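You operate a simulated robot arm through the tools that you are given. There is no shell and no other tool. Be economical: measure what you need, move in short steps, check, and stop when the job is done.

Carry out the task below with a simulated robot arm. There is one attempt and no reset: what you move stays moved.

TASK
Empty both cups: dirty water into the red jug, crumbs into the black trug.
Fine: first move the yellow stick from the green cup to the blue jar; put each cup back.

Only the result counts: the job must be done as asked and must still hold three seconds after the hand-in. Knocking over, shifting, dropping, spilling or breaking anything else fails it.

THE ROBOT
A 7-joint arm with a two-finger parallel gripper, fixed in place. Base frame: the origin is at the foot of the arm, x ahead of it, y to its left, z up. Lengths are in mm, angles in degrees, forces in N, time in s.
Its first joint turns from -166.0 to 166.0 degrees. Payload 4.4 kg.
The TCP is the grasp point between the finger pads, 23 mm short of the fingertips. In the tool frame z runs along the fingers and y along their closing line. Largest opening 94 mm; finger width 38, thickness 10; the body of the gripper, 54 by 96 mm, starts 39 mm behind the TCP.
Orientation is told as [roll, pitch, yaw] about the base's x, y, z axes, in that order, counted from this pose: with the fingers straight down and closing along the base's y, the tool's x points along the base's -x, its y along +y and its z along -z.

THE INTERFACE
- The arm moves only by the tool arm_command. Its argument "deltas" is a list that holds one entry, the list of rows, each a list of 6 numbers: the shift along the tool's x, y, z in cm, then the turn, a rotation vector about the tool's x, y, z in degrees. In form: [[[x, y, z, wx, wy, wz], ...]]. A call has 1 to 20 rows; each row shifts and turns the commanded pose from where the row before left it, along the tool's axes as they then stand. "gripper" is the opening, from 0 (shut) to 1 (fully open), set as the call begins (left out, the last holds). Rows are played at 5 a second. More than 50 mm and 8.6 degrees between two rows, or a gripper value outside its range, and nothing of the call is played. Where a pose cannot be reached the arm comes as near as it can. A force on the tool above 40 N (or 10 N above the force at the start of the call, whichever is more), or a blocked arm, ends the call early, and 0.2 s more pass. Each finger travels about 72 mm/s and halts on what it meets, pressing with about 35 N; the grip force reading is that of the motor and also rises with nothing between the fingers. The clock runs only during rows and for 0.2 s after the last one: add rows that do not move to give the fingers time. The reply holds the time, the measured pose of the TCP, the force on the tool along the base axes, the opening and the grip force, in the units named above and with some noise.
- Cameras (640 x 400 px; columns grow to the right, rows downward): "scene" is fixed at [399.4, -501.4, 1436.6]; the picture's right is [0.77, -0.64, 0.00], its down [-0.34, -0.42, -0.84] and it looks along [0.54, 0.65, -0.54] (base axes); focal length 296 px, centre (320, 200). "wrist" rides on the gripper at [-39, 0, -44] in the tool frame; the picture's right is [0.00, -1.00, 0.00], its down [0.97, 0.00, -0.24] and it looks along [0.24, 0.00, 0.97] (tool axes); focal length 218 px, centre (320, 200). There is no depth. A picture from a camera that has moved, and an enlarged one, comes with that camera's place and axes in the base frame and with its lens.
- get_image(camera): a new picture of that camera. No time passes.
- inspect(camera, box): a new picture of the part [left, top, right, bottom] of that camera's present view, enlarged. No time passes.
- hand_in(): hands the job in; it is judged then, once.

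Go step by step. Nothing tells you positions but the pictures and the camera data: compare them with the known pose of the tool, close in by small moves and look again before you grip or let go. The budget is 120 turns and 68 pictures, counting those below and the enlarged ones. Unless the task says otherwise, let go and move clear before handing in, and close with one line.

The tools are called as name(argument=value, ...) on one line, values as JSON. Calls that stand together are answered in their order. arm_command: Moves the arm, as the interface text tells. Its arguments: {"type":"object","properties":{"deltas":{"type":"array"},"gripper":{"type":"number"}},"required":["deltas"]} The other tools are called the same way: get_image (camera) takes a picture; inspect (camera, box) takes an enlarged picture of a part of a camera's view; hand_in () hands the job in.

At the start:

```text
time_s: 0.0
tcp_pos: [624.2, 133.4, 1272.5]
tcp_rot: [0.0, 0.0, 0.0]
contact_force: [0.8, -0.7, -0.8]
opening: 93.7
grasp_force: 0.0
```

scene: 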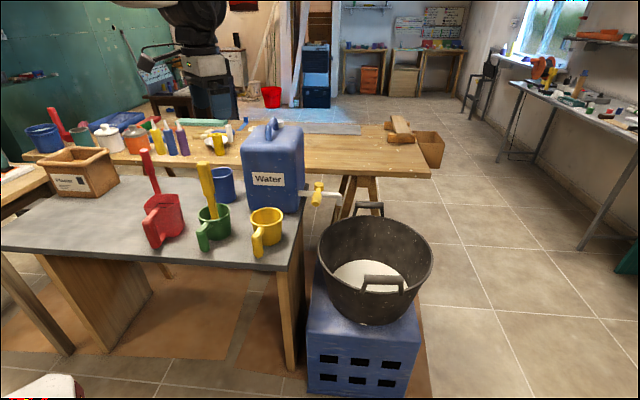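
wrist: 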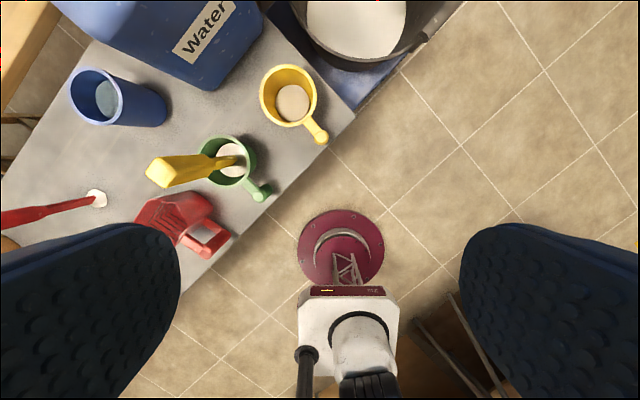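

I see a slate table with a red jug, a green cup holding a yellow stick, a yellow cup, a blue jar and a black trug on a crate. I'll enlarge the views to tell the contents and positions.

inspect(camera="scene", box=[120, 130, 320, 270])

inspect(camera="wrist", box=[60, 40, 360, 260])

inspect(camera="scene", box=[280, 180, 460, 320])

```text
2.86 times, centred on (220, 200) of scene
camera zoom: at [399.4, -501.4, 1436.6], right [0.77, -0.64, 0.0], down [-0.34, -0.42, -0.84], along [0.54, 0.65, -0.54], focal length 845 px, centre (606, 200)
```

zoom: 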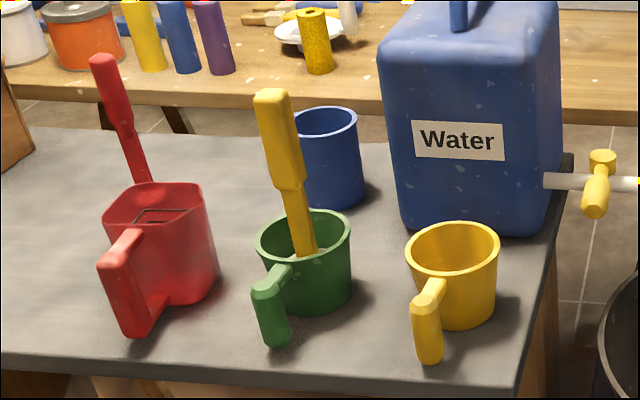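

```text
1.82 times, centred on (210, 150) of wrist
camera zoom: at [664.8, 134.5, 1318.0], right [0.0, -1.0, 0.0], down [-0.97, 0.0, 0.24], along [-0.24, 0.0, -0.97], focal length 397 px, centre (520, 291)
```

zoom: 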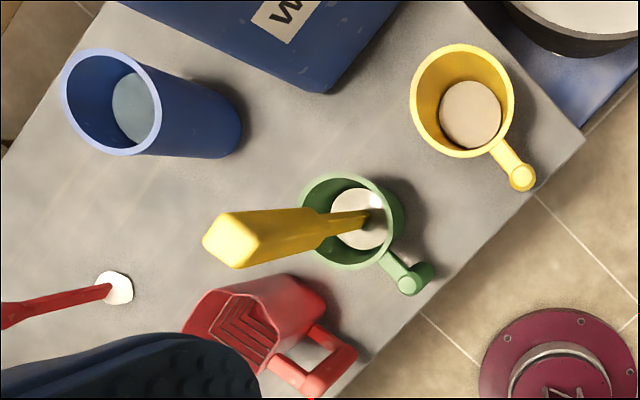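

```text
2.86 times, centred on (370, 250) of scene
camera zoom: at [399.4, -501.4, 1436.6], right [0.77, -0.64, 0.0], down [-0.34, -0.42, -0.84], along [0.54, 0.65, -0.54], focal length 845 px, centre (177, 57)
```

zoom: 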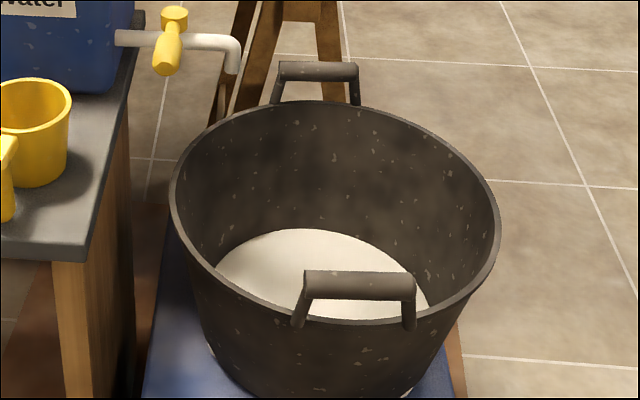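

Triangulating the two views puts the yellow cup rim near (756,193,885) and the stick top near (636,313,1070). So the slate table lies near z≈800, not 450. I'll move the wrist camera closer above the cups.

arm_command(deltas=[[[-3, 2, 2, 0, 0, 0], [-3, 2, 2, 0, 0, 0], [-3, 2, 2, 0, 0, 0], [-3, 2, 2, 0, 0, 0], [0, 0, 0, 0, 0, 0]]])

get_image(camera="wrist")

```text
time_s: 1.2
tcp_pos: [744.8, 214.3, 1193.1]
tcp_rot: [0.0, 0.0, 0.1]
contact_force: [0.2, 0.5, 0.0]
opening: 94.2
grasp_force: 0.1
```

```text
62 pictures are left
camera wrist: at [784.7, 215.2, 1237.7], right [0.0, -1.0, 0.0], down [-0.97, 0.0, 0.24], along [-0.24, 0.0, -0.97], focal length 218 px, centre (320, 200)
```

wrist: 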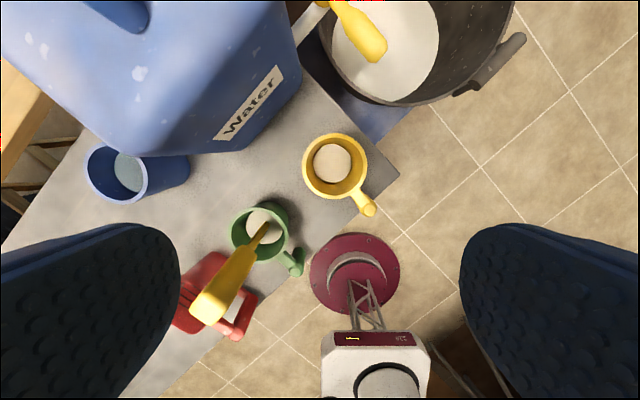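

inspect(camera="wrist", box=[220, 120, 400, 290])

inspect(camera="wrist", box=[70, 130, 210, 220])

inspect(camera="wrist", box=[150, 220, 330, 350])

```text
2.35 times, centred on (310, 205) of wrist
camera zoom: at [784.7, 215.2, 1237.7], right [0.0, -1.0, 0.0], down [-0.97, 0.0, 0.24], along [-0.24, 0.0, -0.97], focal length 514 px, centre (344, 188)
```

zoom: 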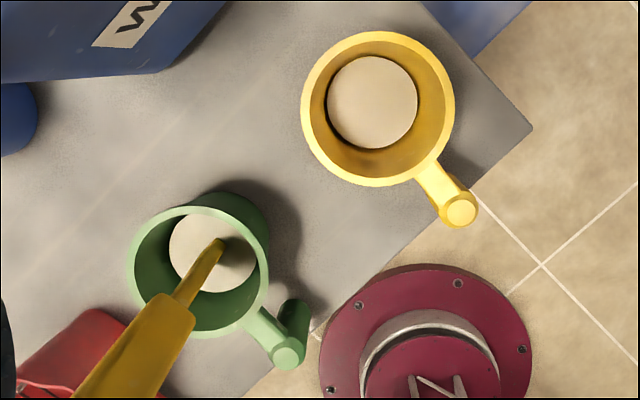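

```text
4.44 times, centred on (140, 175) of wrist
camera zoom: at [784.7, 215.2, 1237.7], right [0.0, -1.0, 0.0], down [-0.97, 0.0, 0.24], along [-0.24, 0.0, -0.97], focal length 970 px, centre (1120, 311)
```

zoom: 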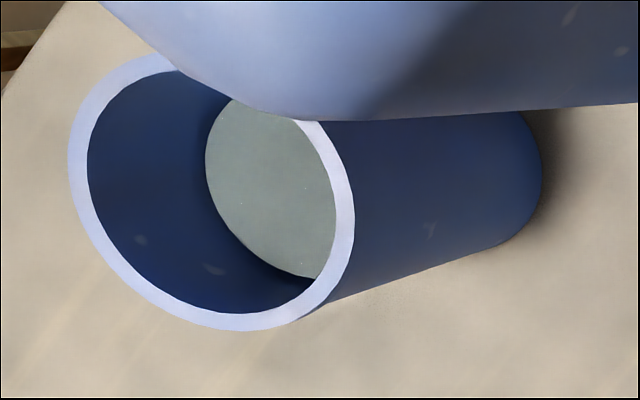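

```text
3.08 times, centred on (240, 285) of wrist
camera zoom: at [784.7, 215.2, 1237.7], right [0.0, -1.0, 0.0], down [-0.97, 0.0, 0.24], along [-0.24, 0.0, -0.97], focal length 672 px, centre (566, -62)
```

zoom: 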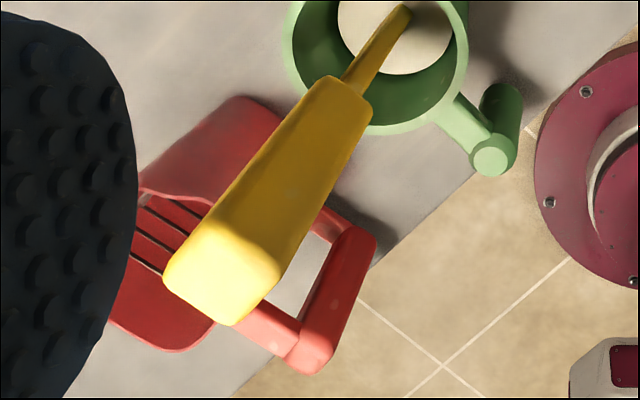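

I need to tell which cup holds water and which holds crumbs, so I'll enlarge each surface strongly.

inspect(camera="wrist", box=[300, 130, 372, 200])

inspect(camera="wrist", box=[225, 195, 297, 265])

```text
5.71 times, centred on (336, 165) of wrist
camera zoom: at [784.7, 215.2, 1237.7], right [0.0, -1.0, 0.0], down [-0.97, 0.0, 0.24], along [-0.24, 0.0, -0.97], focal length 1247 px, centre (229, 400)
```

zoom: 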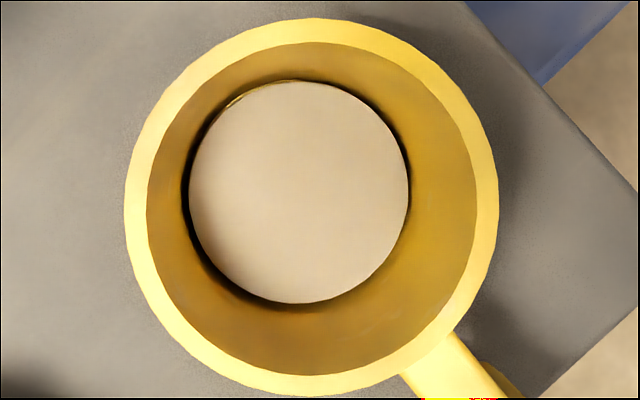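

```text
5.71 times, centred on (261, 230) of wrist
camera zoom: at [784.7, 215.2, 1237.7], right [0.0, -1.0, 0.0], down [-0.97, 0.0, 0.24], along [-0.24, 0.0, -0.97], focal length 1247 px, centre (657, 29)
```

zoom: 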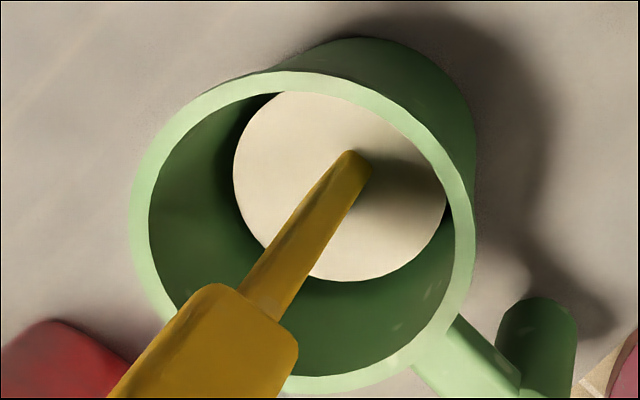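

inspect(camera="wrist", box=[322, 145, 342, 158])

inspect(camera="wrist", box=[246, 210, 266, 223])

inspect(camera="wrist", box=[330, 0, 450, 80])

inspect(camera="scene", box=[190, 195, 290, 260])

```text
16.00 times, centred on (332, 152) of wrist
camera zoom: at [784.7, 215.2, 1237.7], right [0.0, -1.0, 0.0], down [-0.97, 0.0, 0.24], along [-0.24, 0.0, -0.97], focal length 3492 px, centre (128, 976)
```

zoom: 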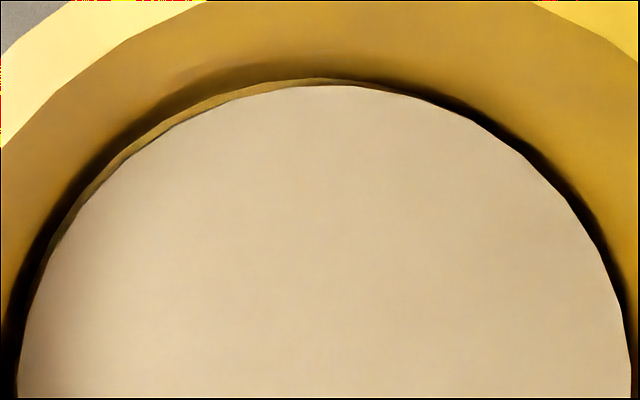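

```text
16.00 times, centred on (256, 216) of wrist
camera zoom: at [784.7, 215.2, 1237.7], right [0.0, -1.0, 0.0], down [-0.97, 0.0, 0.24], along [-0.24, 0.0, -0.97], focal length 3492 px, centre (1344, -64)
```

zoom: 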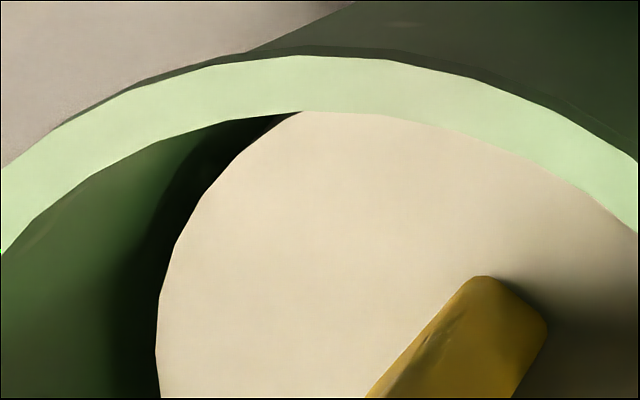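

```text
5.00 times, centred on (390, 40) of wrist
camera zoom: at [784.7, 215.2, 1237.7], right [0.0, -1.0, 0.0], down [-0.97, 0.0, 0.24], along [-0.24, 0.0, -0.97], focal length 1091 px, centre (-30, 1000)
```

zoom: 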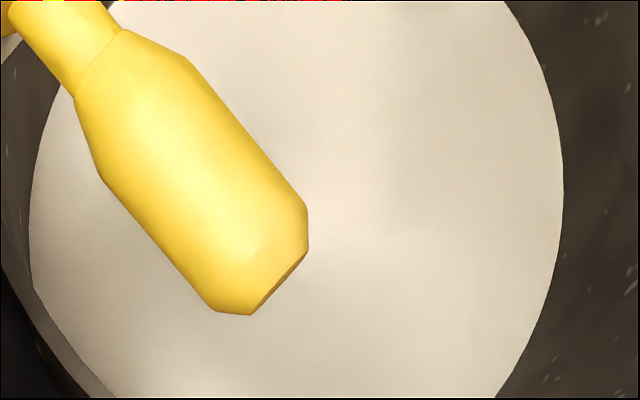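

```text
6.15 times, centred on (240, 228) of scene
camera zoom: at [399.4, -501.4, 1436.6], right [0.77, -0.64, 0.0], down [-0.34, -0.42, -0.84], along [0.54, 0.65, -0.54], focal length 1819 px, centre (812, 31)
```

zoom: 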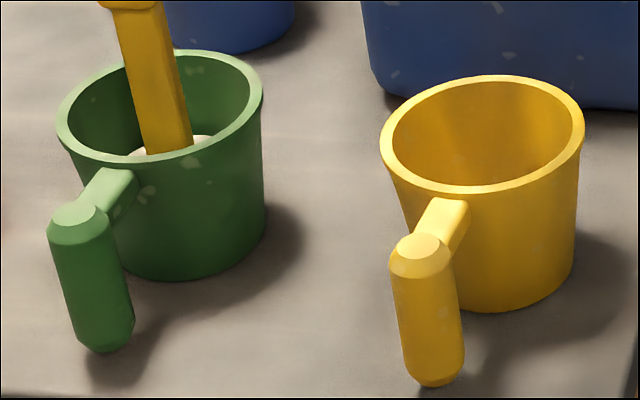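

Both contents look alike from above, so I'll settle that later by a small tilt test. First the stick: it stands vertical near (636,317), top z≈1070, so I'll move over it with the yaw matched to its faces.

arm_command(deltas=[[[2.7, 2.6, 0, 0, 0, 0], [2.7, 2.6, 0, 0, 0, 0], [2.7, 2.6, 0, 0, 0, 0], [2.7, 2.5, 0, 0, 0, 0], [0, 0, 0, 0, 0, 8], [0, 0, 0, 0, 0, 8], [0, 0, 0, 0, 0, 8], [0, 0, 0, 0, 0, 8], [0, 0, 0, 0, 0, 8], [0, 0, 0, 0, 0, 0]]])

get_image(camera="wrist")

get_image(camera="scene")

```text
time_s: 3.4
tcp_pos: [637.4, 316.9, 1194.2]
tcp_rot: [0.0, -0.1, -40.0]
contact_force: [0.3, 0.6, 0.4]
opening: 94.1
grasp_force: 0.2
```

```text
52 pictures are left
camera wrist: at [667.2, 292.4, 1238.0], right [-0.64, -0.77, 0.0], down [-0.74, 0.62, 0.24], along [-0.18, 0.15, -0.97], focal length 218 px, centre (320, 200)
```

wrist: 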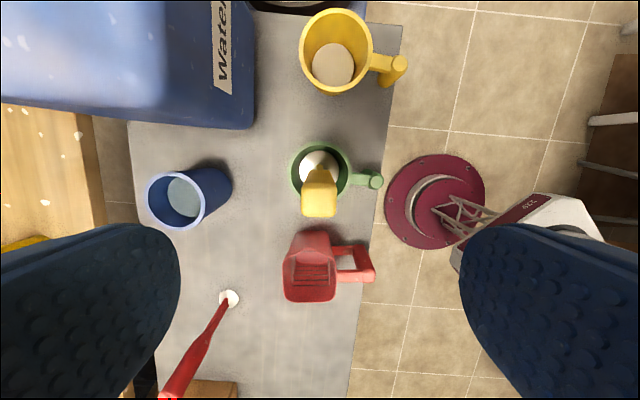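

```text
51 pictures are left
```

scene: 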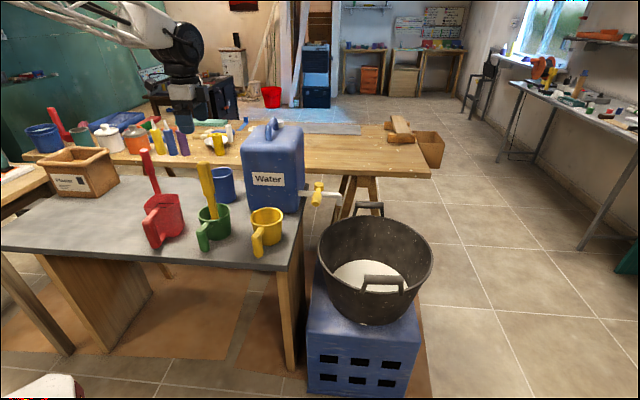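

The stick's top is centred under the TCP and its faces line up with the fingers. I'll descend to z≈1040 and close.

arm_command(deltas=[[[0, 0, 4, 0, 0, 0], [0, 0, 4, 0, 0, 0], [0, 0, 4, 0, 0, 0], [0, 0, 3.4, 0, 0, 0], [0, 0, 0, 0, 0, 0]]])

get_image(camera="wrist")

```text
time_s: 4.6
tcp_pos: [636.4, 316.6, 1041.1]
tcp_rot: [0.1, 0.0, -40.0]
contact_force: [0.3, -0.9, 0.4]
opening: 94.1
grasp_force: 0.0
```

```text
50 pictures are left
camera wrist: at [666.7, 292.6, 1084.3], right [-0.64, -0.77, 0.0], down [-0.74, 0.62, 0.24], along [-0.18, 0.15, -0.97], focal length 218 px, centre (320, 200)
```

wrist: 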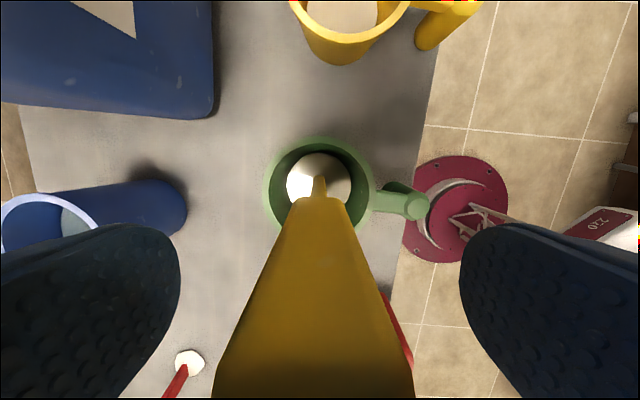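

arm_command(deltas=[[[0, 0, 0, 0, 0, 0], [0, 0, 0, 0, 0, 0], [0, 0, 0, 0, 0, 0], [0, 0, 0, 0, 0, 0], [0, 0, 0, 0, 0, 0]]], gripper=0)

arm_command(deltas=[[[0, 0, -1, 0, 0, 0], [0, 0, -1, 0, 0, 0], [0, 0, 0, 0, 0, 0]]])

inspect(camera="wrist", box=[240, 120, 400, 220])

```text
time_s: 5.8
tcp_pos: [637.3, 317.1, 1040.1]
tcp_rot: [0.0, 0.0, -40.0]
contact_force: [-0.1, -0.8, 0.4]
opening: 29.6
grasp_force: 35.4
```

```text
time_s: 6.6
tcp_pos: [637.5, 317.3, 1060.1]
tcp_rot: [0.0, 0.1, -40.0]
contact_force: [-0.4, -0.3, -1.5]
opening: 29.6
grasp_force: 34.8
```

```text
4.00 times, centred on (320, 170) of wrist
camera zoom: at [667.6, 292.5, 1104.5], right [-0.64, -0.77, 0.0], down [-0.74, 0.62, 0.24], along [-0.18, 0.15, -0.97], focal length 873 px, centre (320, 320)
```

zoom: 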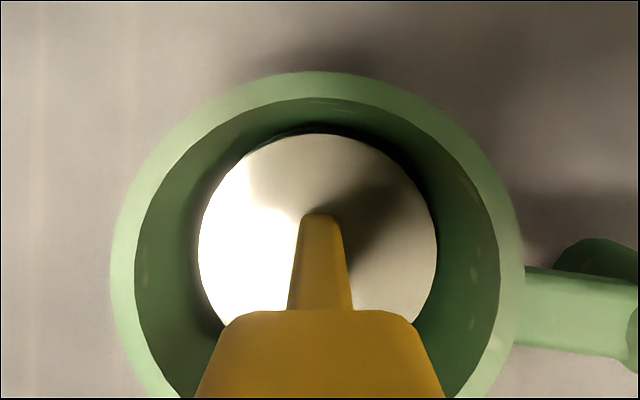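

The stick is held. I'll lift it clear of the cup and jar rims.

arm_command(deltas=[[[0, 0, -3, 0, 0, 0], [0, 0, -3, 0, 0, 0], [0, 0, -3, 0, 0, 0], [0, 0, -3, 0, 0, 0], [0, 0, -3, 0, 0, 0], [0, 0, 0, 0, 0, 0]]])

get_image(camera="wrist")

inspect(camera="scene", box=[130, 90, 310, 260])

```text
time_s: 8.0
tcp_pos: [637.7, 314.8, 1209.2]
tcp_rot: [0.0, 0.0, -39.9]
contact_force: [-0.4, 0.0, -0.3]
opening: 29.4
grasp_force: 35.1
```

```text
48 pictures are left
camera wrist: at [667.4, 291.7, 1254.1], right [-0.64, -0.77, 0.0], down [-0.74, 0.62, 0.24], along [-0.18, 0.15, -0.97], focal length 218 px, centre (320, 200)
```

wrist: 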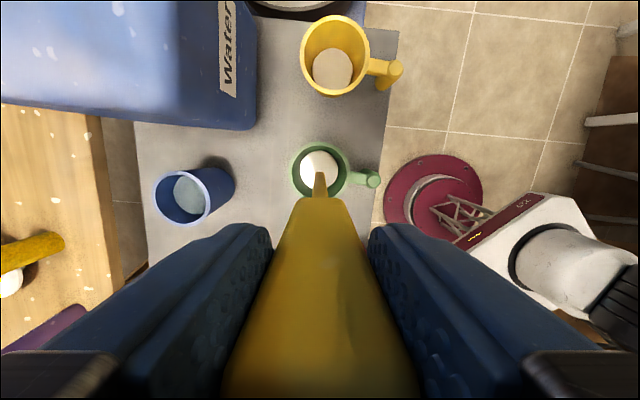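

```text
2.35 times, centred on (220, 175) of scene
camera zoom: at [399.4, -501.4, 1436.6], right [0.77, -0.64, 0.0], down [-0.34, -0.42, -0.84], along [0.54, 0.65, -0.54], focal length 696 px, centre (555, 259)
```

zoom: 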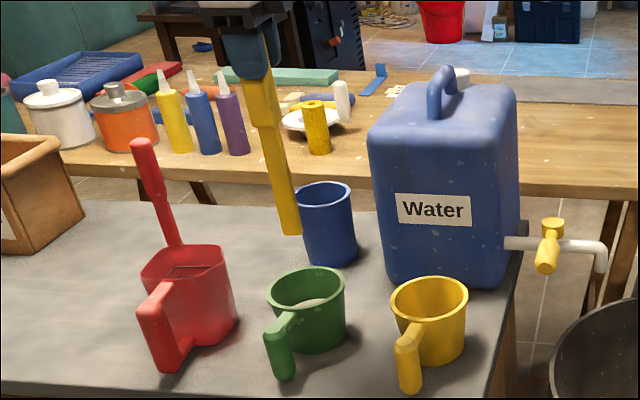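

The stick's tip hangs about 232 mm below the TCP. I'll carry it over the blue jar, which I place at about (748,502) with its rim near z 927.

arm_command(deltas=[[[0.51, 3.06, 0, 0, 0, 0], [0.51, 3.06, 0, 0, 0, 0], [0.51, 3.06, 0, 0, 0, 0], [0.51, 3.06, 0, 0, 0, 0], [0.51, 3.06, 0, 0, 0, 0], [0.51, 3.06, 0, 0, 0, 0], [0.5, 3.06, 0, 0, 0, 0], [0, 0, 0, 0, 0, 0], [0, 0, 0, 0, 0, 0]]])

get_image(camera="wrist")

inspect(camera="scene", box=[150, 90, 310, 220])

```text
time_s: 10.0
tcp_pos: [746.3, 504.5, 1209.2]
tcp_rot: [0.0, 0.0, -39.9]
contact_force: [0.2, -0.2, -0.1]
opening: 29.7
grasp_force: 35.0
```

```text
46 pictures are left
camera wrist: at [777.2, 480.5, 1253.8], right [-0.64, -0.77, 0.0], down [-0.74, 0.62, 0.24], along [-0.18, 0.15, -0.97], focal length 218 px, centre (320, 200)
```

wrist: 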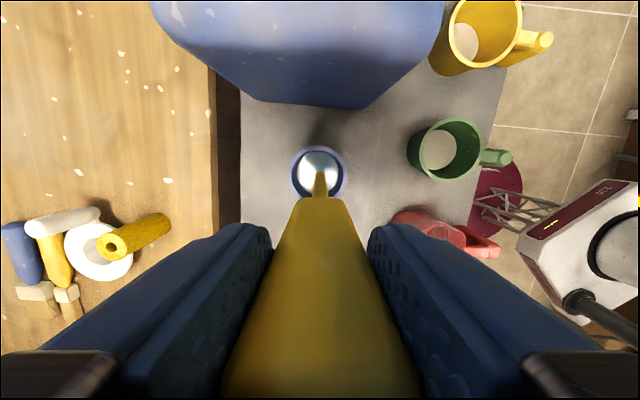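

```text
3.08 times, centred on (230, 155) of scene
camera zoom: at [399.4, -501.4, 1436.6], right [0.77, -0.64, 0.0], down [-0.34, -0.42, -0.84], along [0.54, 0.65, -0.54], focal length 910 px, centre (597, 338)
```

zoom: 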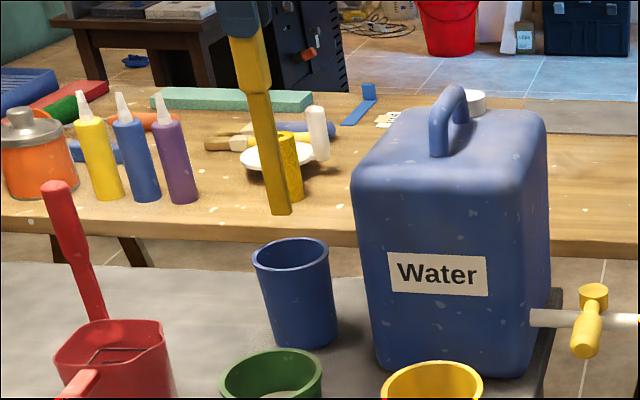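

The tip is centred over the jar. I'll lower it slowly.

arm_command(deltas=[[[0, 0, 2.5, 0, 0, 0], [0, 0, 2.5, 0, 0, 0], [0, 0, 2.5, 0, 0, 0], [0, 0, 2.5, 0, 0, 0], [0, 0, 2.5, 0, 0, 0], [0, 0, 1.5, 0, 0, 0], [0, 0, 1, 0, 0, 0], [0, 0, 0, 0, 0, 0]]])

inspect(camera="scene", box=[150, 90, 310, 220])

get_image(camera="wrist")

```text
time_s: 11.8
tcp_pos: [748.4, 503.3, 1059.2]
tcp_rot: [0.0, 0.0, -40.1]
contact_force: [0.1, 0.1, -1.5]
opening: 29.7
grasp_force: 34.9
```

```text
3.08 times, centred on (230, 155) of scene
camera zoom: at [399.4, -501.4, 1436.6], right [0.77, -0.64, 0.0], down [-0.34, -0.42, -0.84], along [0.54, 0.65, -0.54], focal length 910 px, centre (597, 338)
```

zoom: 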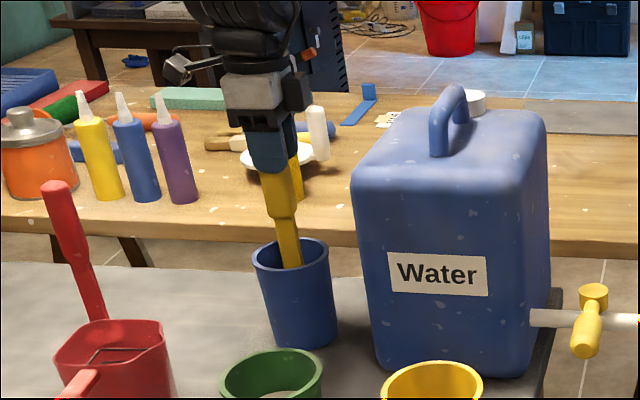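

```text
43 pictures are left
camera wrist: at [778.4, 479.2, 1103.4], right [-0.64, -0.77, 0.0], down [-0.74, 0.62, 0.24], along [-0.18, 0.15, -0.97], focal length 218 px, centre (320, 200)
```

wrist: 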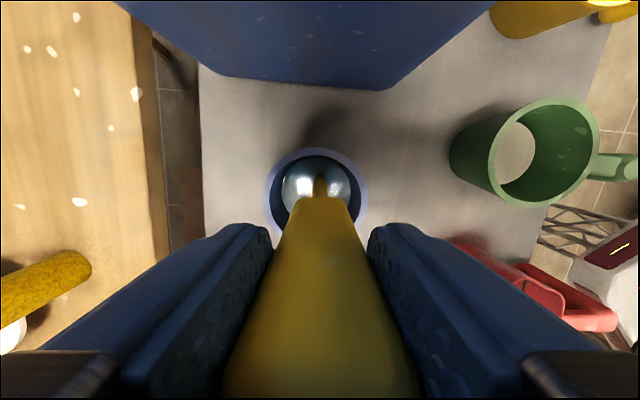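

arm_command(deltas=[[[0, 0, 0.4, 0, 0, 0], [0, 0, 0.4, 0, 0, 0], [0, 0, 0.4, 0, 0, 0], [0, 0, 0, 0, 0, 0]]])

```text
time_s: 12.8
tcp_pos: [746.8, 503.9, 1047.0]
tcp_rot: [0.0, -0.1, -40.0]
contact_force: [0.2, -0.4, -0.7]
opening: 29.5
grasp_force: 35.1
```

arm_command(deltas=[[[0, 0, 0.3, 0, 0, 0], [0, 0, 0, 0, 0, 0]]])

arm_command(deltas=[[[0, 0, 0.3, 0, 0, 0], [0, 0, 0, 0, 0, 0]]])

```text
time_s: 13.4
tcp_pos: [747.4, 504.6, 1045.8]
tcp_rot: [0.1, 0.1, -40.1]
contact_force: [0.6, -0.1, 0.0]
opening: 29.6
grasp_force: 35.0
```

```text
time_s: 14.0
tcp_pos: [747.2, 503.9, 1042.7]
tcp_rot: [-0.1, 0.0, -40.0]
contact_force: [0.1, -0.2, -0.8]
opening: 29.6
grasp_force: 34.8
```

arm_command(deltas=[[[0, 0, 0.3, 0, 0, 0], [0, 0, 0, 0, 0, 0]]])

arm_command(deltas=[[[0, 0, 0.3, 0, 0, 0], [0, 0, 0, 0, 0, 0]]])

```text
time_s: 14.6
tcp_pos: [747.8, 503.8, 1040.8]
tcp_rot: [0.1, 0.0, -40.1]
contact_force: [-2.0, 0.3, 17.4]
opening: 29.4
grasp_force: 35.2
```

```text
time_s: 15.2
tcp_pos: [748.4, 502.5, 1037.0]
tcp_rot: [0.1, 0.0, -40.0]
contact_force: [0.3, -0.5, 30.4]
opening: 29.2
grasp_force: 35.6
```

The stick's foot touched the jar floor. I'll back off the pressure and release in small openings.

arm_command(deltas=[[[0, 0, -0.2, 0, 0, 0], [0, 0, -0.2, 0, 0, 0], [0, 0, -0.1, 0, 0, 0], [0, 0, 0, 0, 0, 0]]])

arm_command(deltas=[[[0, 0, 0, 0, 0, 0], [0, 0, 0, 0, 0, 0], [0, 0, 0, 0, 0, 0]]], gripper=0.38)

arm_command(deltas=[[[0, 0, 0, 0, 0, 0], [0, 0, 0, 0, 0, 0], [0, 0, 0, 0, 0, 0], [0, 0, 0, 0, 0, 0], [0, 0, 0, 0, 0, 0], [0, 0, 0, 0, 0, 0]]], gripper=0.7)

get_image(camera="wrist")

```text
time_s: 16.2
tcp_pos: [746.7, 503.1, 1040.0]
tcp_rot: [-0.1, -0.1, -39.9]
contact_force: [0.1, 0.2, -1.2]
opening: 29.4
grasp_force: 35.2
```

```text
time_s: 17.0
tcp_pos: [747.9, 502.6, 1040.7]
tcp_rot: [0.0, -0.1, -40.0]
contact_force: [0.6, -1.0, -0.4]
opening: 35.7
grasp_force: 0.1
```

```text
time_s: 18.4
tcp_pos: [746.8, 504.0, 1040.5]
tcp_rot: [0.0, 0.0, -39.9]
contact_force: [-0.1, -0.5, 0.3]
opening: 65.8
grasp_force: 0.1
```

```text
42 pictures are left
camera wrist: at [777.9, 479.3, 1084.8], right [-0.64, -0.77, 0.0], down [-0.74, 0.62, 0.24], along [-0.18, 0.15, -0.97], focal length 218 px, centre (320, 200)
```

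wrist: 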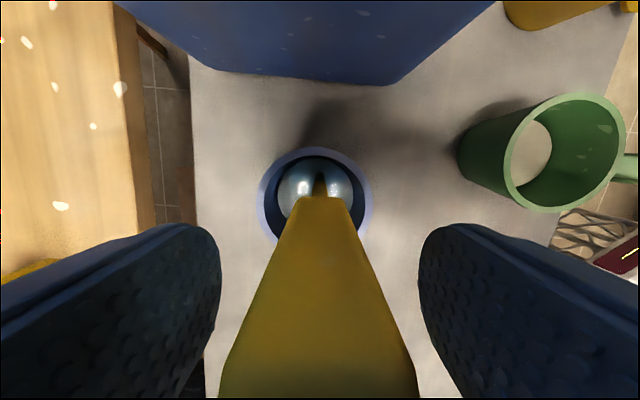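

The stick stands by itself in the jar. I'll open fully, rise straight up, and move back over the cups.

arm_command(deltas=[[[0, 0, 0, 0, 0, 0], [0, 0, 0, 0, 0, 0], [0, 0, -2, 0, 0, 0], [0, 0, -3, 0, 0, 0], [0, 0, -4, 0, 0, 0], [0, 0, -4, 0, 0, 0], [0, 0, -3, 0, 0, 0], [0, -4, 0, 0, 0, 0], [0, -4, 0, 0, 0, 0], [0, -4, 0, 0, 0, 0], [0, -4, 0, 0, 0, 0], [-3, -4, 0, 0, 0, 0], [-3, -4, 0, 0, 0, 0], [0, 0, 0, 0, 0, 0]]], gripper=1)

get_image(camera="wrist")

get_image(camera="scene")

```text
time_s: 21.4
tcp_pos: [639.7, 280.7, 1201.3]
tcp_rot: [0.0, 0.0, -40.0]
contact_force: [-0.7, 0.4, -0.3]
opening: 93.9
grasp_force: 0.1
```

```text
41 pictures are left
camera wrist: at [669.4, 256.9, 1245.8], right [-0.64, -0.77, 0.0], down [-0.74, 0.62, 0.24], along [-0.18, 0.15, -0.97], focal length 218 px, centre (320, 200)
```

wrist: 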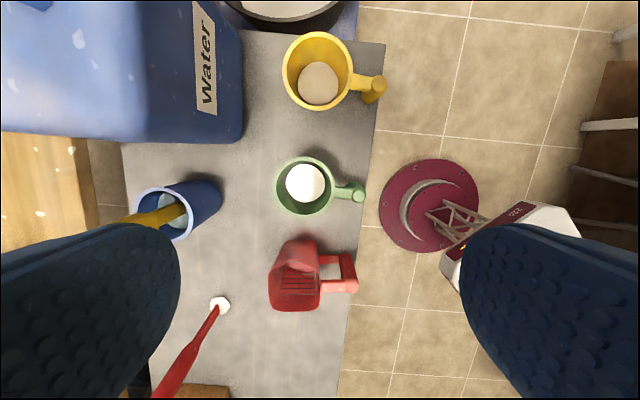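

```text
40 pictures are left
```

scene: 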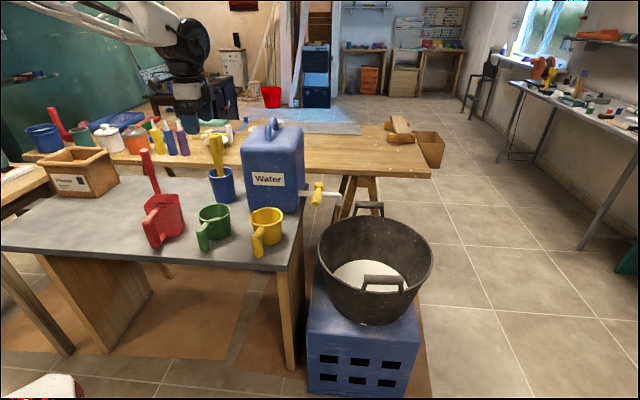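

The green cup's surface glares bright white from here, like the water in the jar, while the yellow one stays matt. I'll check the yellow one from the same relative viewpoint before deciding.

arm_command(deltas=[[[-3.5, -0.44, 0, 0, 0, 0], [-3.5, -0.44, 0, 0, 0, 0], [-3.5, -0.44, 0, 0, 0, 0], [-3.5, -0.44, 0, 0, 0, 0], [-3.5, -0.44, 0, 0, 0, 0], [0, 0, 0, 0, 0, 0]]])

get_image(camera="wrist")

```text
time_s: 22.8
tcp_pos: [759.5, 151.3, 1201.5]
tcp_rot: [0.0, 0.0, -40.0]
contact_force: [0.4, 0.4, -0.6]
opening: 94.1
grasp_force: 0.0
```

```text
39 pictures are left
camera wrist: at [789.1, 127.3, 1245.8], right [-0.64, -0.77, 0.0], down [-0.74, 0.62, 0.24], along [-0.18, 0.15, -0.97], focal length 218 px, centre (320, 200)
```

wrist: 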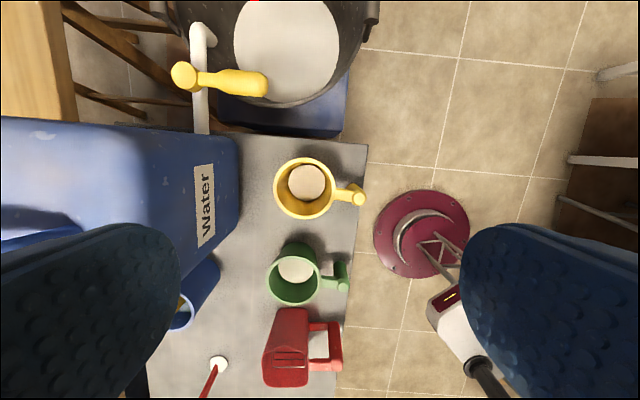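

The yellow contents stay matt, so green holds the dirty water (into the red jug) and yellow the crumbs (into the trug). I'll move above the red jug with yaw +44°, which will also be the heading for gripping the handles, and measure the jug.

arm_command(deltas=[[[4.4, 1.36, 0, 0, 0, 0], [4.4, 1.36, 0, 0, 0, 0], [4.4, 1.36, 0, 0, 0, 0], [4.4, 1.36, 0, 0, 0, 0], [4.4, 1.36, 0, 0, 0, 0], [4.4, 1.36, 0, 0, 0, 0], [4.4, 1.36, 0, 0, 0, 0], [4.4, 1.36, 0, 0, 0, 0], [0, 0, 0, 0, 0, -8.4], [0, 0, 0, 0, 0, -8.4], [0, 0, 0, 0, 0, -8.4], [0, 0, 0, 0, 0, -8.4], [0, 0, 0, 0, 0, -8.4], [0, 0, 0, 0, 0, -8.4], [0, 0, 0, 0, 0, -8.4], [0, 0, 0, 0, 0, -8.4], [0, 0, 0, 0, 0, -8.4], [0, 0, 0, 0, 0, -8.4]]])

get_image(camera="wrist")

inspect(camera="scene", box=[120, 160, 240, 260])

```text
time_s: 26.6
tcp_pos: [560.8, 462.5, 1200.9]
tcp_rot: [0.1, 0.0, 44.1]
contact_force: [0.5, 0.2, -0.2]
opening: 94.0
grasp_force: 0.0
```

```text
38 pictures are left
camera wrist: at [588.2, 489.4, 1245.0], right [0.7, -0.72, 0.0], down [-0.7, -0.68, 0.24], along [-0.17, -0.17, -0.97], focal length 218 px, centre (320, 200)
```

wrist: 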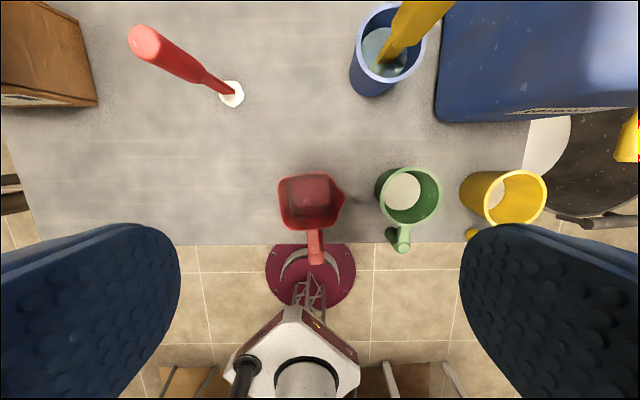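

```text
4.00 times, centred on (180, 210) of scene
camera zoom: at [399.4, -501.4, 1436.6], right [0.77, -0.64, 0.0], down [-0.34, -0.42, -0.84], along [0.54, 0.65, -0.54], focal length 1182 px, centre (880, 160)
```

zoom: 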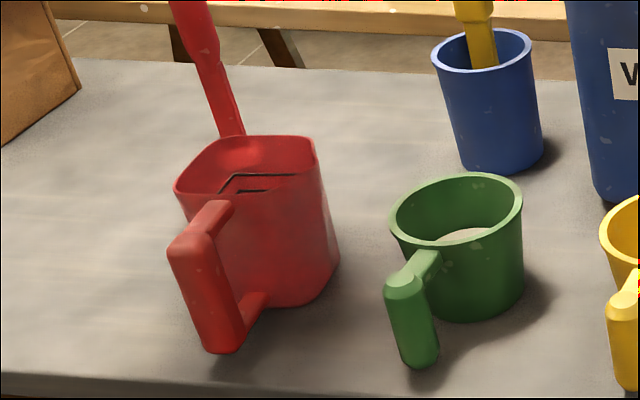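

inspect(camera="wrist", box=[260, 160, 450, 275])

```text
3.37 times, centred on (355, 218) of wrist
camera zoom: at [588.2, 489.4, 1245.0], right [0.7, -0.72, 0.0], down [-0.7, -0.68, 0.24], along [-0.17, -0.17, -0.97], focal length 735 px, centre (202, 141)
```

zoom: 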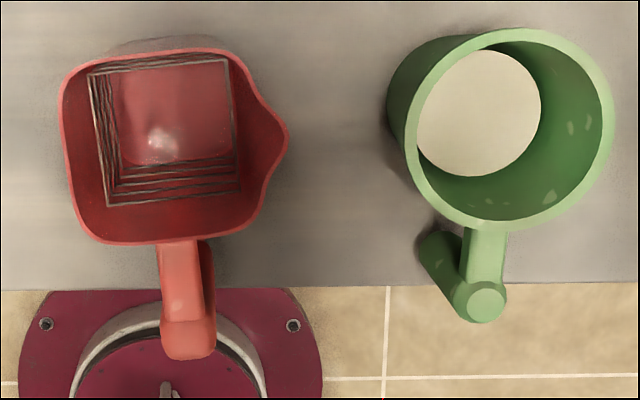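

The jug opening is about 83 mm square, centred near (520,444), rim z≈923, with its spout toward the green cup. The green handle rod stands near (567,253), so I'll go above it and turn the tool horizontal, heading 44°, to come down over the rod.

arm_command(deltas=[[[2.84, -3.1, 2, 0, 0, 0], [2.84, -3.1, 2, 0, 0, 0], [2.84, -3.1, 2, 0, 0, 0], [2.84, -3.1, 2, 0, 0, 0], [2.84, -3.1, 2, 0, 0, 0], [0, 0, 0, 0, -8.18, 0], [0, 0, 0, 0, -8.18, 0], [0, 0, 0, 0, -8.18, 0], [0, 0, 0, 0, -8.18, 0], [0, 0, 0, 0, -8.18, 0], [0, 0, 0, 0, -8.18, 0], [0, 0, 0, 0, -8.18, 0], [0, 0, 0, 0, -8.18, 0], [0, 0, 0, 0, -8.18, 0], [0, 0, 0, 0, -8.18, 0], [0, 0, 0, 0, -8.18, 0], [0, 0, 0, 0, 0, 0]]])

get_image(camera="wrist")

get_image(camera="scene")

```text
time_s: 30.2
tcp_pos: [564.5, 250.1, 1102.1]
tcp_rot: [-141.6, -89.9, -174.6]
contact_force: [0.0, -0.7, -1.3]
opening: 94.2
grasp_force: 0.1
```

```text
35 pictures are left
camera wrist: at [533.6, 221.5, 1140.3], right [0.69, -0.72, 0.0], down [-0.17, -0.17, -0.97], along [0.7, 0.67, -0.24], focal length 218 px, centre (320, 200)
```

wrist: 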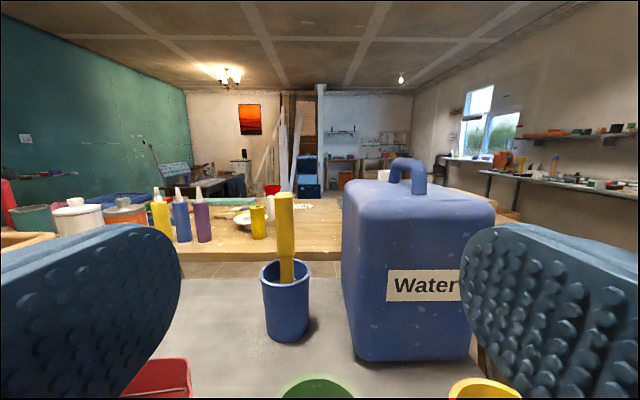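

```text
34 pictures are left
```

scene: 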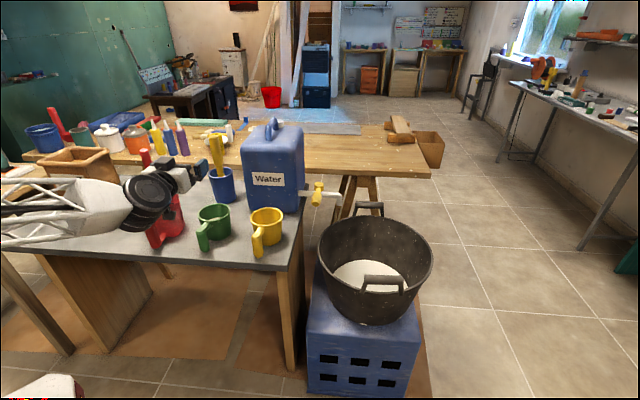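

arm_command(deltas=[[[4, 0, 0, 0, 0, 0], [4, 0, 0, 0, 0, 0], [4, 0, 0, 0, 0, 0], [2, 0, 0, 0, 0, 0], [0, 0, 0, 0, 0, 0]]])

get_image(camera="wrist")

```text
time_s: 31.4
tcp_pos: [566.2, 252.4, 961.4]
tcp_rot: [-22.6, -90.1, 66.6]
contact_force: [0.0, -0.3, -0.3]
opening: 93.8
grasp_force: 0.0
```

```text
33 pictures are left
camera wrist: at [534.6, 222.2, 1000.0], right [0.69, -0.72, 0.0], down [-0.17, -0.17, -0.97], along [0.7, 0.67, -0.24], focal length 218 px, centre (320, 200)
```

wrist: 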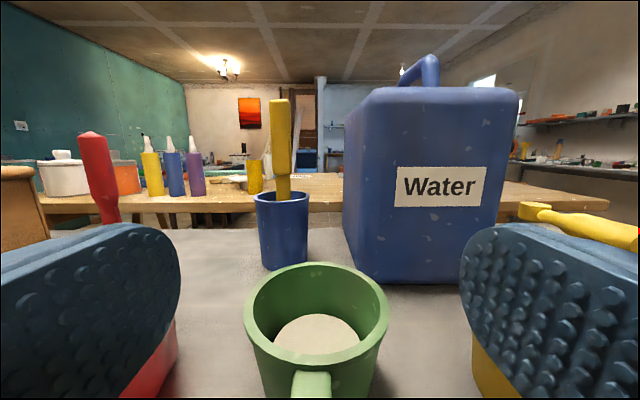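

arm_command(deltas=[[[4, 0, 0, 0, 0, 0], [4, 0, 0, 0, 0, 0], [2.0, 0.2, 0, 0, 0, 0], [1.2, 0, 0, 0, 0, 0], [0, 0, 0, 0, 0, 0]]])

get_image(camera="wrist")

inspect(camera="scene", box=[120, 170, 280, 270])

```text
time_s: 32.6
tcp_pos: [564.6, 253.0, 848.3]
tcp_rot: [27.2, -90.0, 16.8]
contact_force: [-0.8, 0.2, 0.0]
opening: 94.2
grasp_force: 0.2
```

```text
32 pictures are left
camera wrist: at [533.1, 223.1, 888.2], right [0.69, -0.72, 0.0], down [-0.17, -0.17, -0.97], along [0.7, 0.67, -0.24], focal length 218 px, centre (320, 200)
```

wrist: 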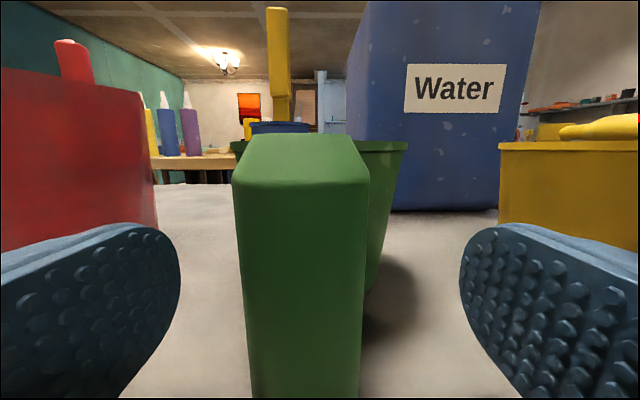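

```text
4.00 times, centred on (200, 220) of scene
camera zoom: at [399.4, -501.4, 1436.6], right [0.77, -0.64, 0.0], down [-0.34, -0.42, -0.84], along [0.54, 0.65, -0.54], focal length 1182 px, centre (800, 120)
```

zoom: 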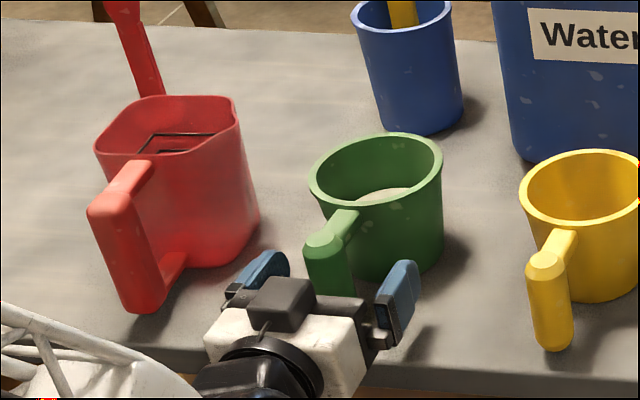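

The rod is about 4 mm left and some 15 mm ahead of the grasp point, so I'll correct and look again.

arm_command(deltas=[[[0, 0.45, 0, 0, 0, 0], [0, 0, 0.7, 0, 0, 0], [0, 0, 0.6, 0, 0, 0], [0, 0, 0, 0, 0, 0]]])

get_image(camera="wrist")

```text
time_s: 33.6
tcp_pos: [570.8, 265.6, 848.4]
tcp_rot: [-42.0, -90.0, 85.8]
contact_force: [0.3, 0.6, 0.1]
opening: 94.2
grasp_force: 0.0
```

```text
30 pictures are left
camera wrist: at [539.0, 235.1, 888.3], right [0.69, -0.72, 0.0], down [-0.17, -0.17, -0.97], along [0.7, 0.67, -0.24], focal length 218 px, centre (320, 200)
```

wrist: 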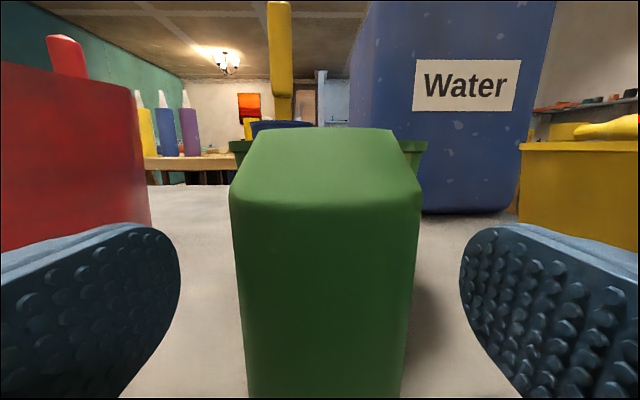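

Centred now; I'll close on the handle.

arm_command(deltas=[[[0, 0, 0, 0, 0, 0], [0, 0, 0, 0, 0, 0], [0, 0, 0, 0, 0, 0], [0, 0, 0, 0, 0, 0], [0, 0, 0, 0, 0, 0]]], gripper=0)

get_image(camera="wrist")

```text
time_s: 34.8
tcp_pos: [571.1, 265.2, 849.4]
tcp_rot: [0.6, -90.0, 43.4]
contact_force: [0.7, -0.4, -0.5]
opening: 27.0
grasp_force: 35.1
```

```text
29 pictures are left
camera wrist: at [538.9, 234.9, 888.2], right [0.69, -0.72, 0.0], down [-0.17, -0.17, -0.97], along [0.7, 0.67, -0.24], focal length 218 px, centre (320, 200)
```

wrist: 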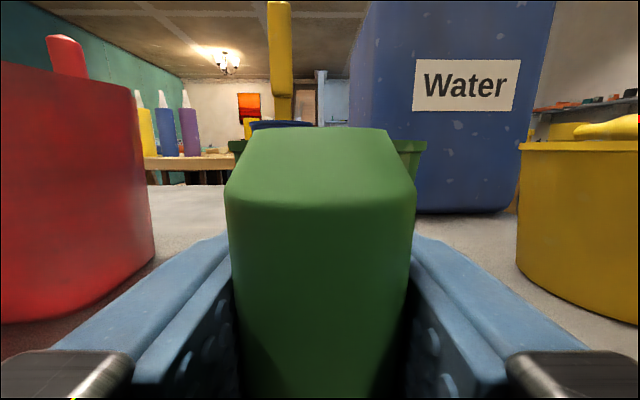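

arm_command(deltas=[[[-0.5, 0, 0, 0, 0, 0], [-1, 0, 0, 0, 0, 0], [-1.5, 0, 0, 0, 0, 0], [-2, 0, 0, 0, 0, 0], [-2, 0, 0, 0, 0, 0], [-2, 0, 0, 0, 0, 0], [-2, 0, 0, 0, 0, 0], [-2, 0, 0, 0, 0, 0], [-1.5, 0, 0, 0, 0, 0], [-0.8, 0, 0, 0, 0, 0], [-0.4, 0, 0, 0, 0, 0], [0, 0, 0, 0, 0, 0], [0, 0, 0, 0, 0, 0]]])

get_image(camera="wrist")

inspect(camera="scene", box=[110, 140, 290, 260])

```text
time_s: 37.6
tcp_pos: [570.1, 265.4, 1004.9]
tcp_rot: [-2.9, -90.1, 46.9]
contact_force: [1.2, -1.0, -2.7]
opening: 27.2
grasp_force: 35.0
```

```text
28 pictures are left
camera wrist: at [539.1, 235.1, 1045.0], right [0.69, -0.72, 0.0], down [-0.17, -0.17, -0.97], along [0.7, 0.67, -0.24], focal length 218 px, centre (320, 200)
```

wrist: 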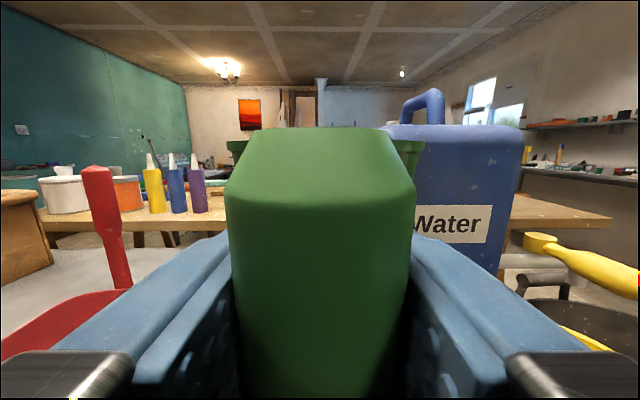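

```text
3.33 times, centred on (200, 200) of scene
camera zoom: at [399.4, -501.4, 1436.6], right [0.77, -0.64, 0.0], down [-0.34, -0.42, -0.84], along [0.54, 0.65, -0.54], focal length 985 px, centre (720, 200)
```

zoom: 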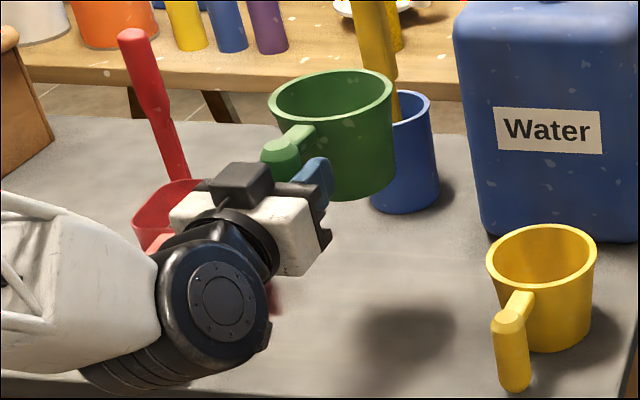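

The cup came up level with little load (about 2.5 N). I'll carry it left toward the jug, keeping it upright.

arm_command(deltas=[[[0, 1, 0, 0, 0, 0], [0, 1.9, 0, 0, 0, 0], [0, 1.9, 0, 0, 0, 0], [0, 1.9, 0, 0, 0, 0], [0, 1.9, 0, 0, 0, 0], [0, 1.9, 0, 0, 0, 0], [0, 1, 0, 0, 0, 0], [0, 0, 0, 0, 0, 0], [0, 0, 0, 0, 0, 0]]])

inspect(camera="scene", box=[110, 140, 290, 260])

get_image(camera="wrist")

```text
time_s: 39.6
tcp_pos: [490.6, 348.0, 1005.8]
tcp_rot: [-14.7, -90.1, 58.7]
contact_force: [0.8, 1.4, -2.5]
opening: 26.9
grasp_force: 35.0
```

```text
3.33 times, centred on (200, 200) of scene
camera zoom: at [399.4, -501.4, 1436.6], right [0.77, -0.64, 0.0], down [-0.34, -0.42, -0.84], along [0.54, 0.65, -0.54], focal length 985 px, centre (720, 200)
```

zoom: 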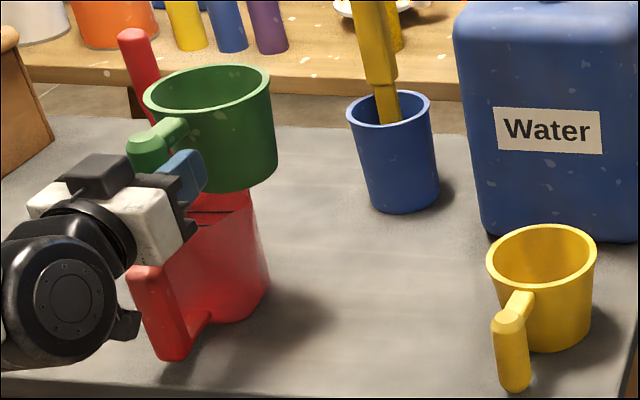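

```text
25 pictures are left
camera wrist: at [459.1, 318.4, 1045.0], right [0.69, -0.72, 0.0], down [-0.17, -0.17, -0.97], along [0.7, 0.67, -0.24], focal length 218 px, centre (320, 200)
```

wrist: 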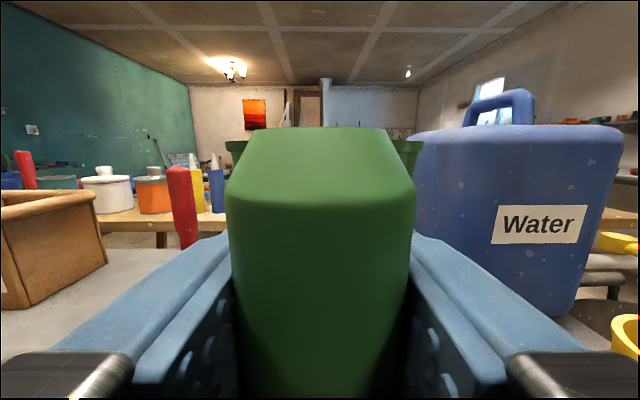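

Next I'll roll the cup left (negative about the tool's z) by 40° and check both the rotation sense and the water surface.

arm_command(deltas=[[[0, 0, 0, 0, 0, -5], [0, 0, 0, 0, 0, -7], [0, 0, 0, 0, 0, -7], [0, 0, 0, 0, 0, -7], [0, 0, 0, 0, 0, -7], [0, 0, 0, 0, 0, -7], [0, 0, 0, 0, 0, 0]]])

inspect(camera="scene", box=[110, 140, 230, 230])

```text
time_s: 41.2
tcp_pos: [499.2, 245.3, 1082.7]
tcp_rot: [-88.7, -50.4, 133.8]
contact_force: [-0.1, 0.0, -3.8]
opening: 27.0
grasp_force: 35.0
out of reach, approached as far as the arm can: row 2, 3, 4, 5, 6
```

```text
4.44 times, centred on (170, 185) of scene
camera zoom: at [399.4, -501.4, 1436.6], right [0.77, -0.64, 0.0], down [-0.34, -0.42, -0.84], along [0.54, 0.65, -0.54], focal length 1314 px, centre (987, 267)
```

zoom: 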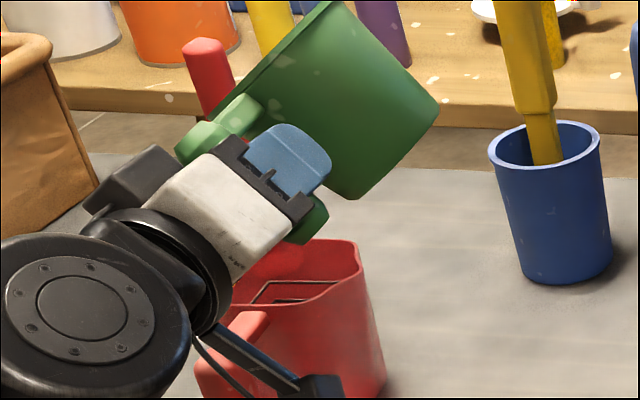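

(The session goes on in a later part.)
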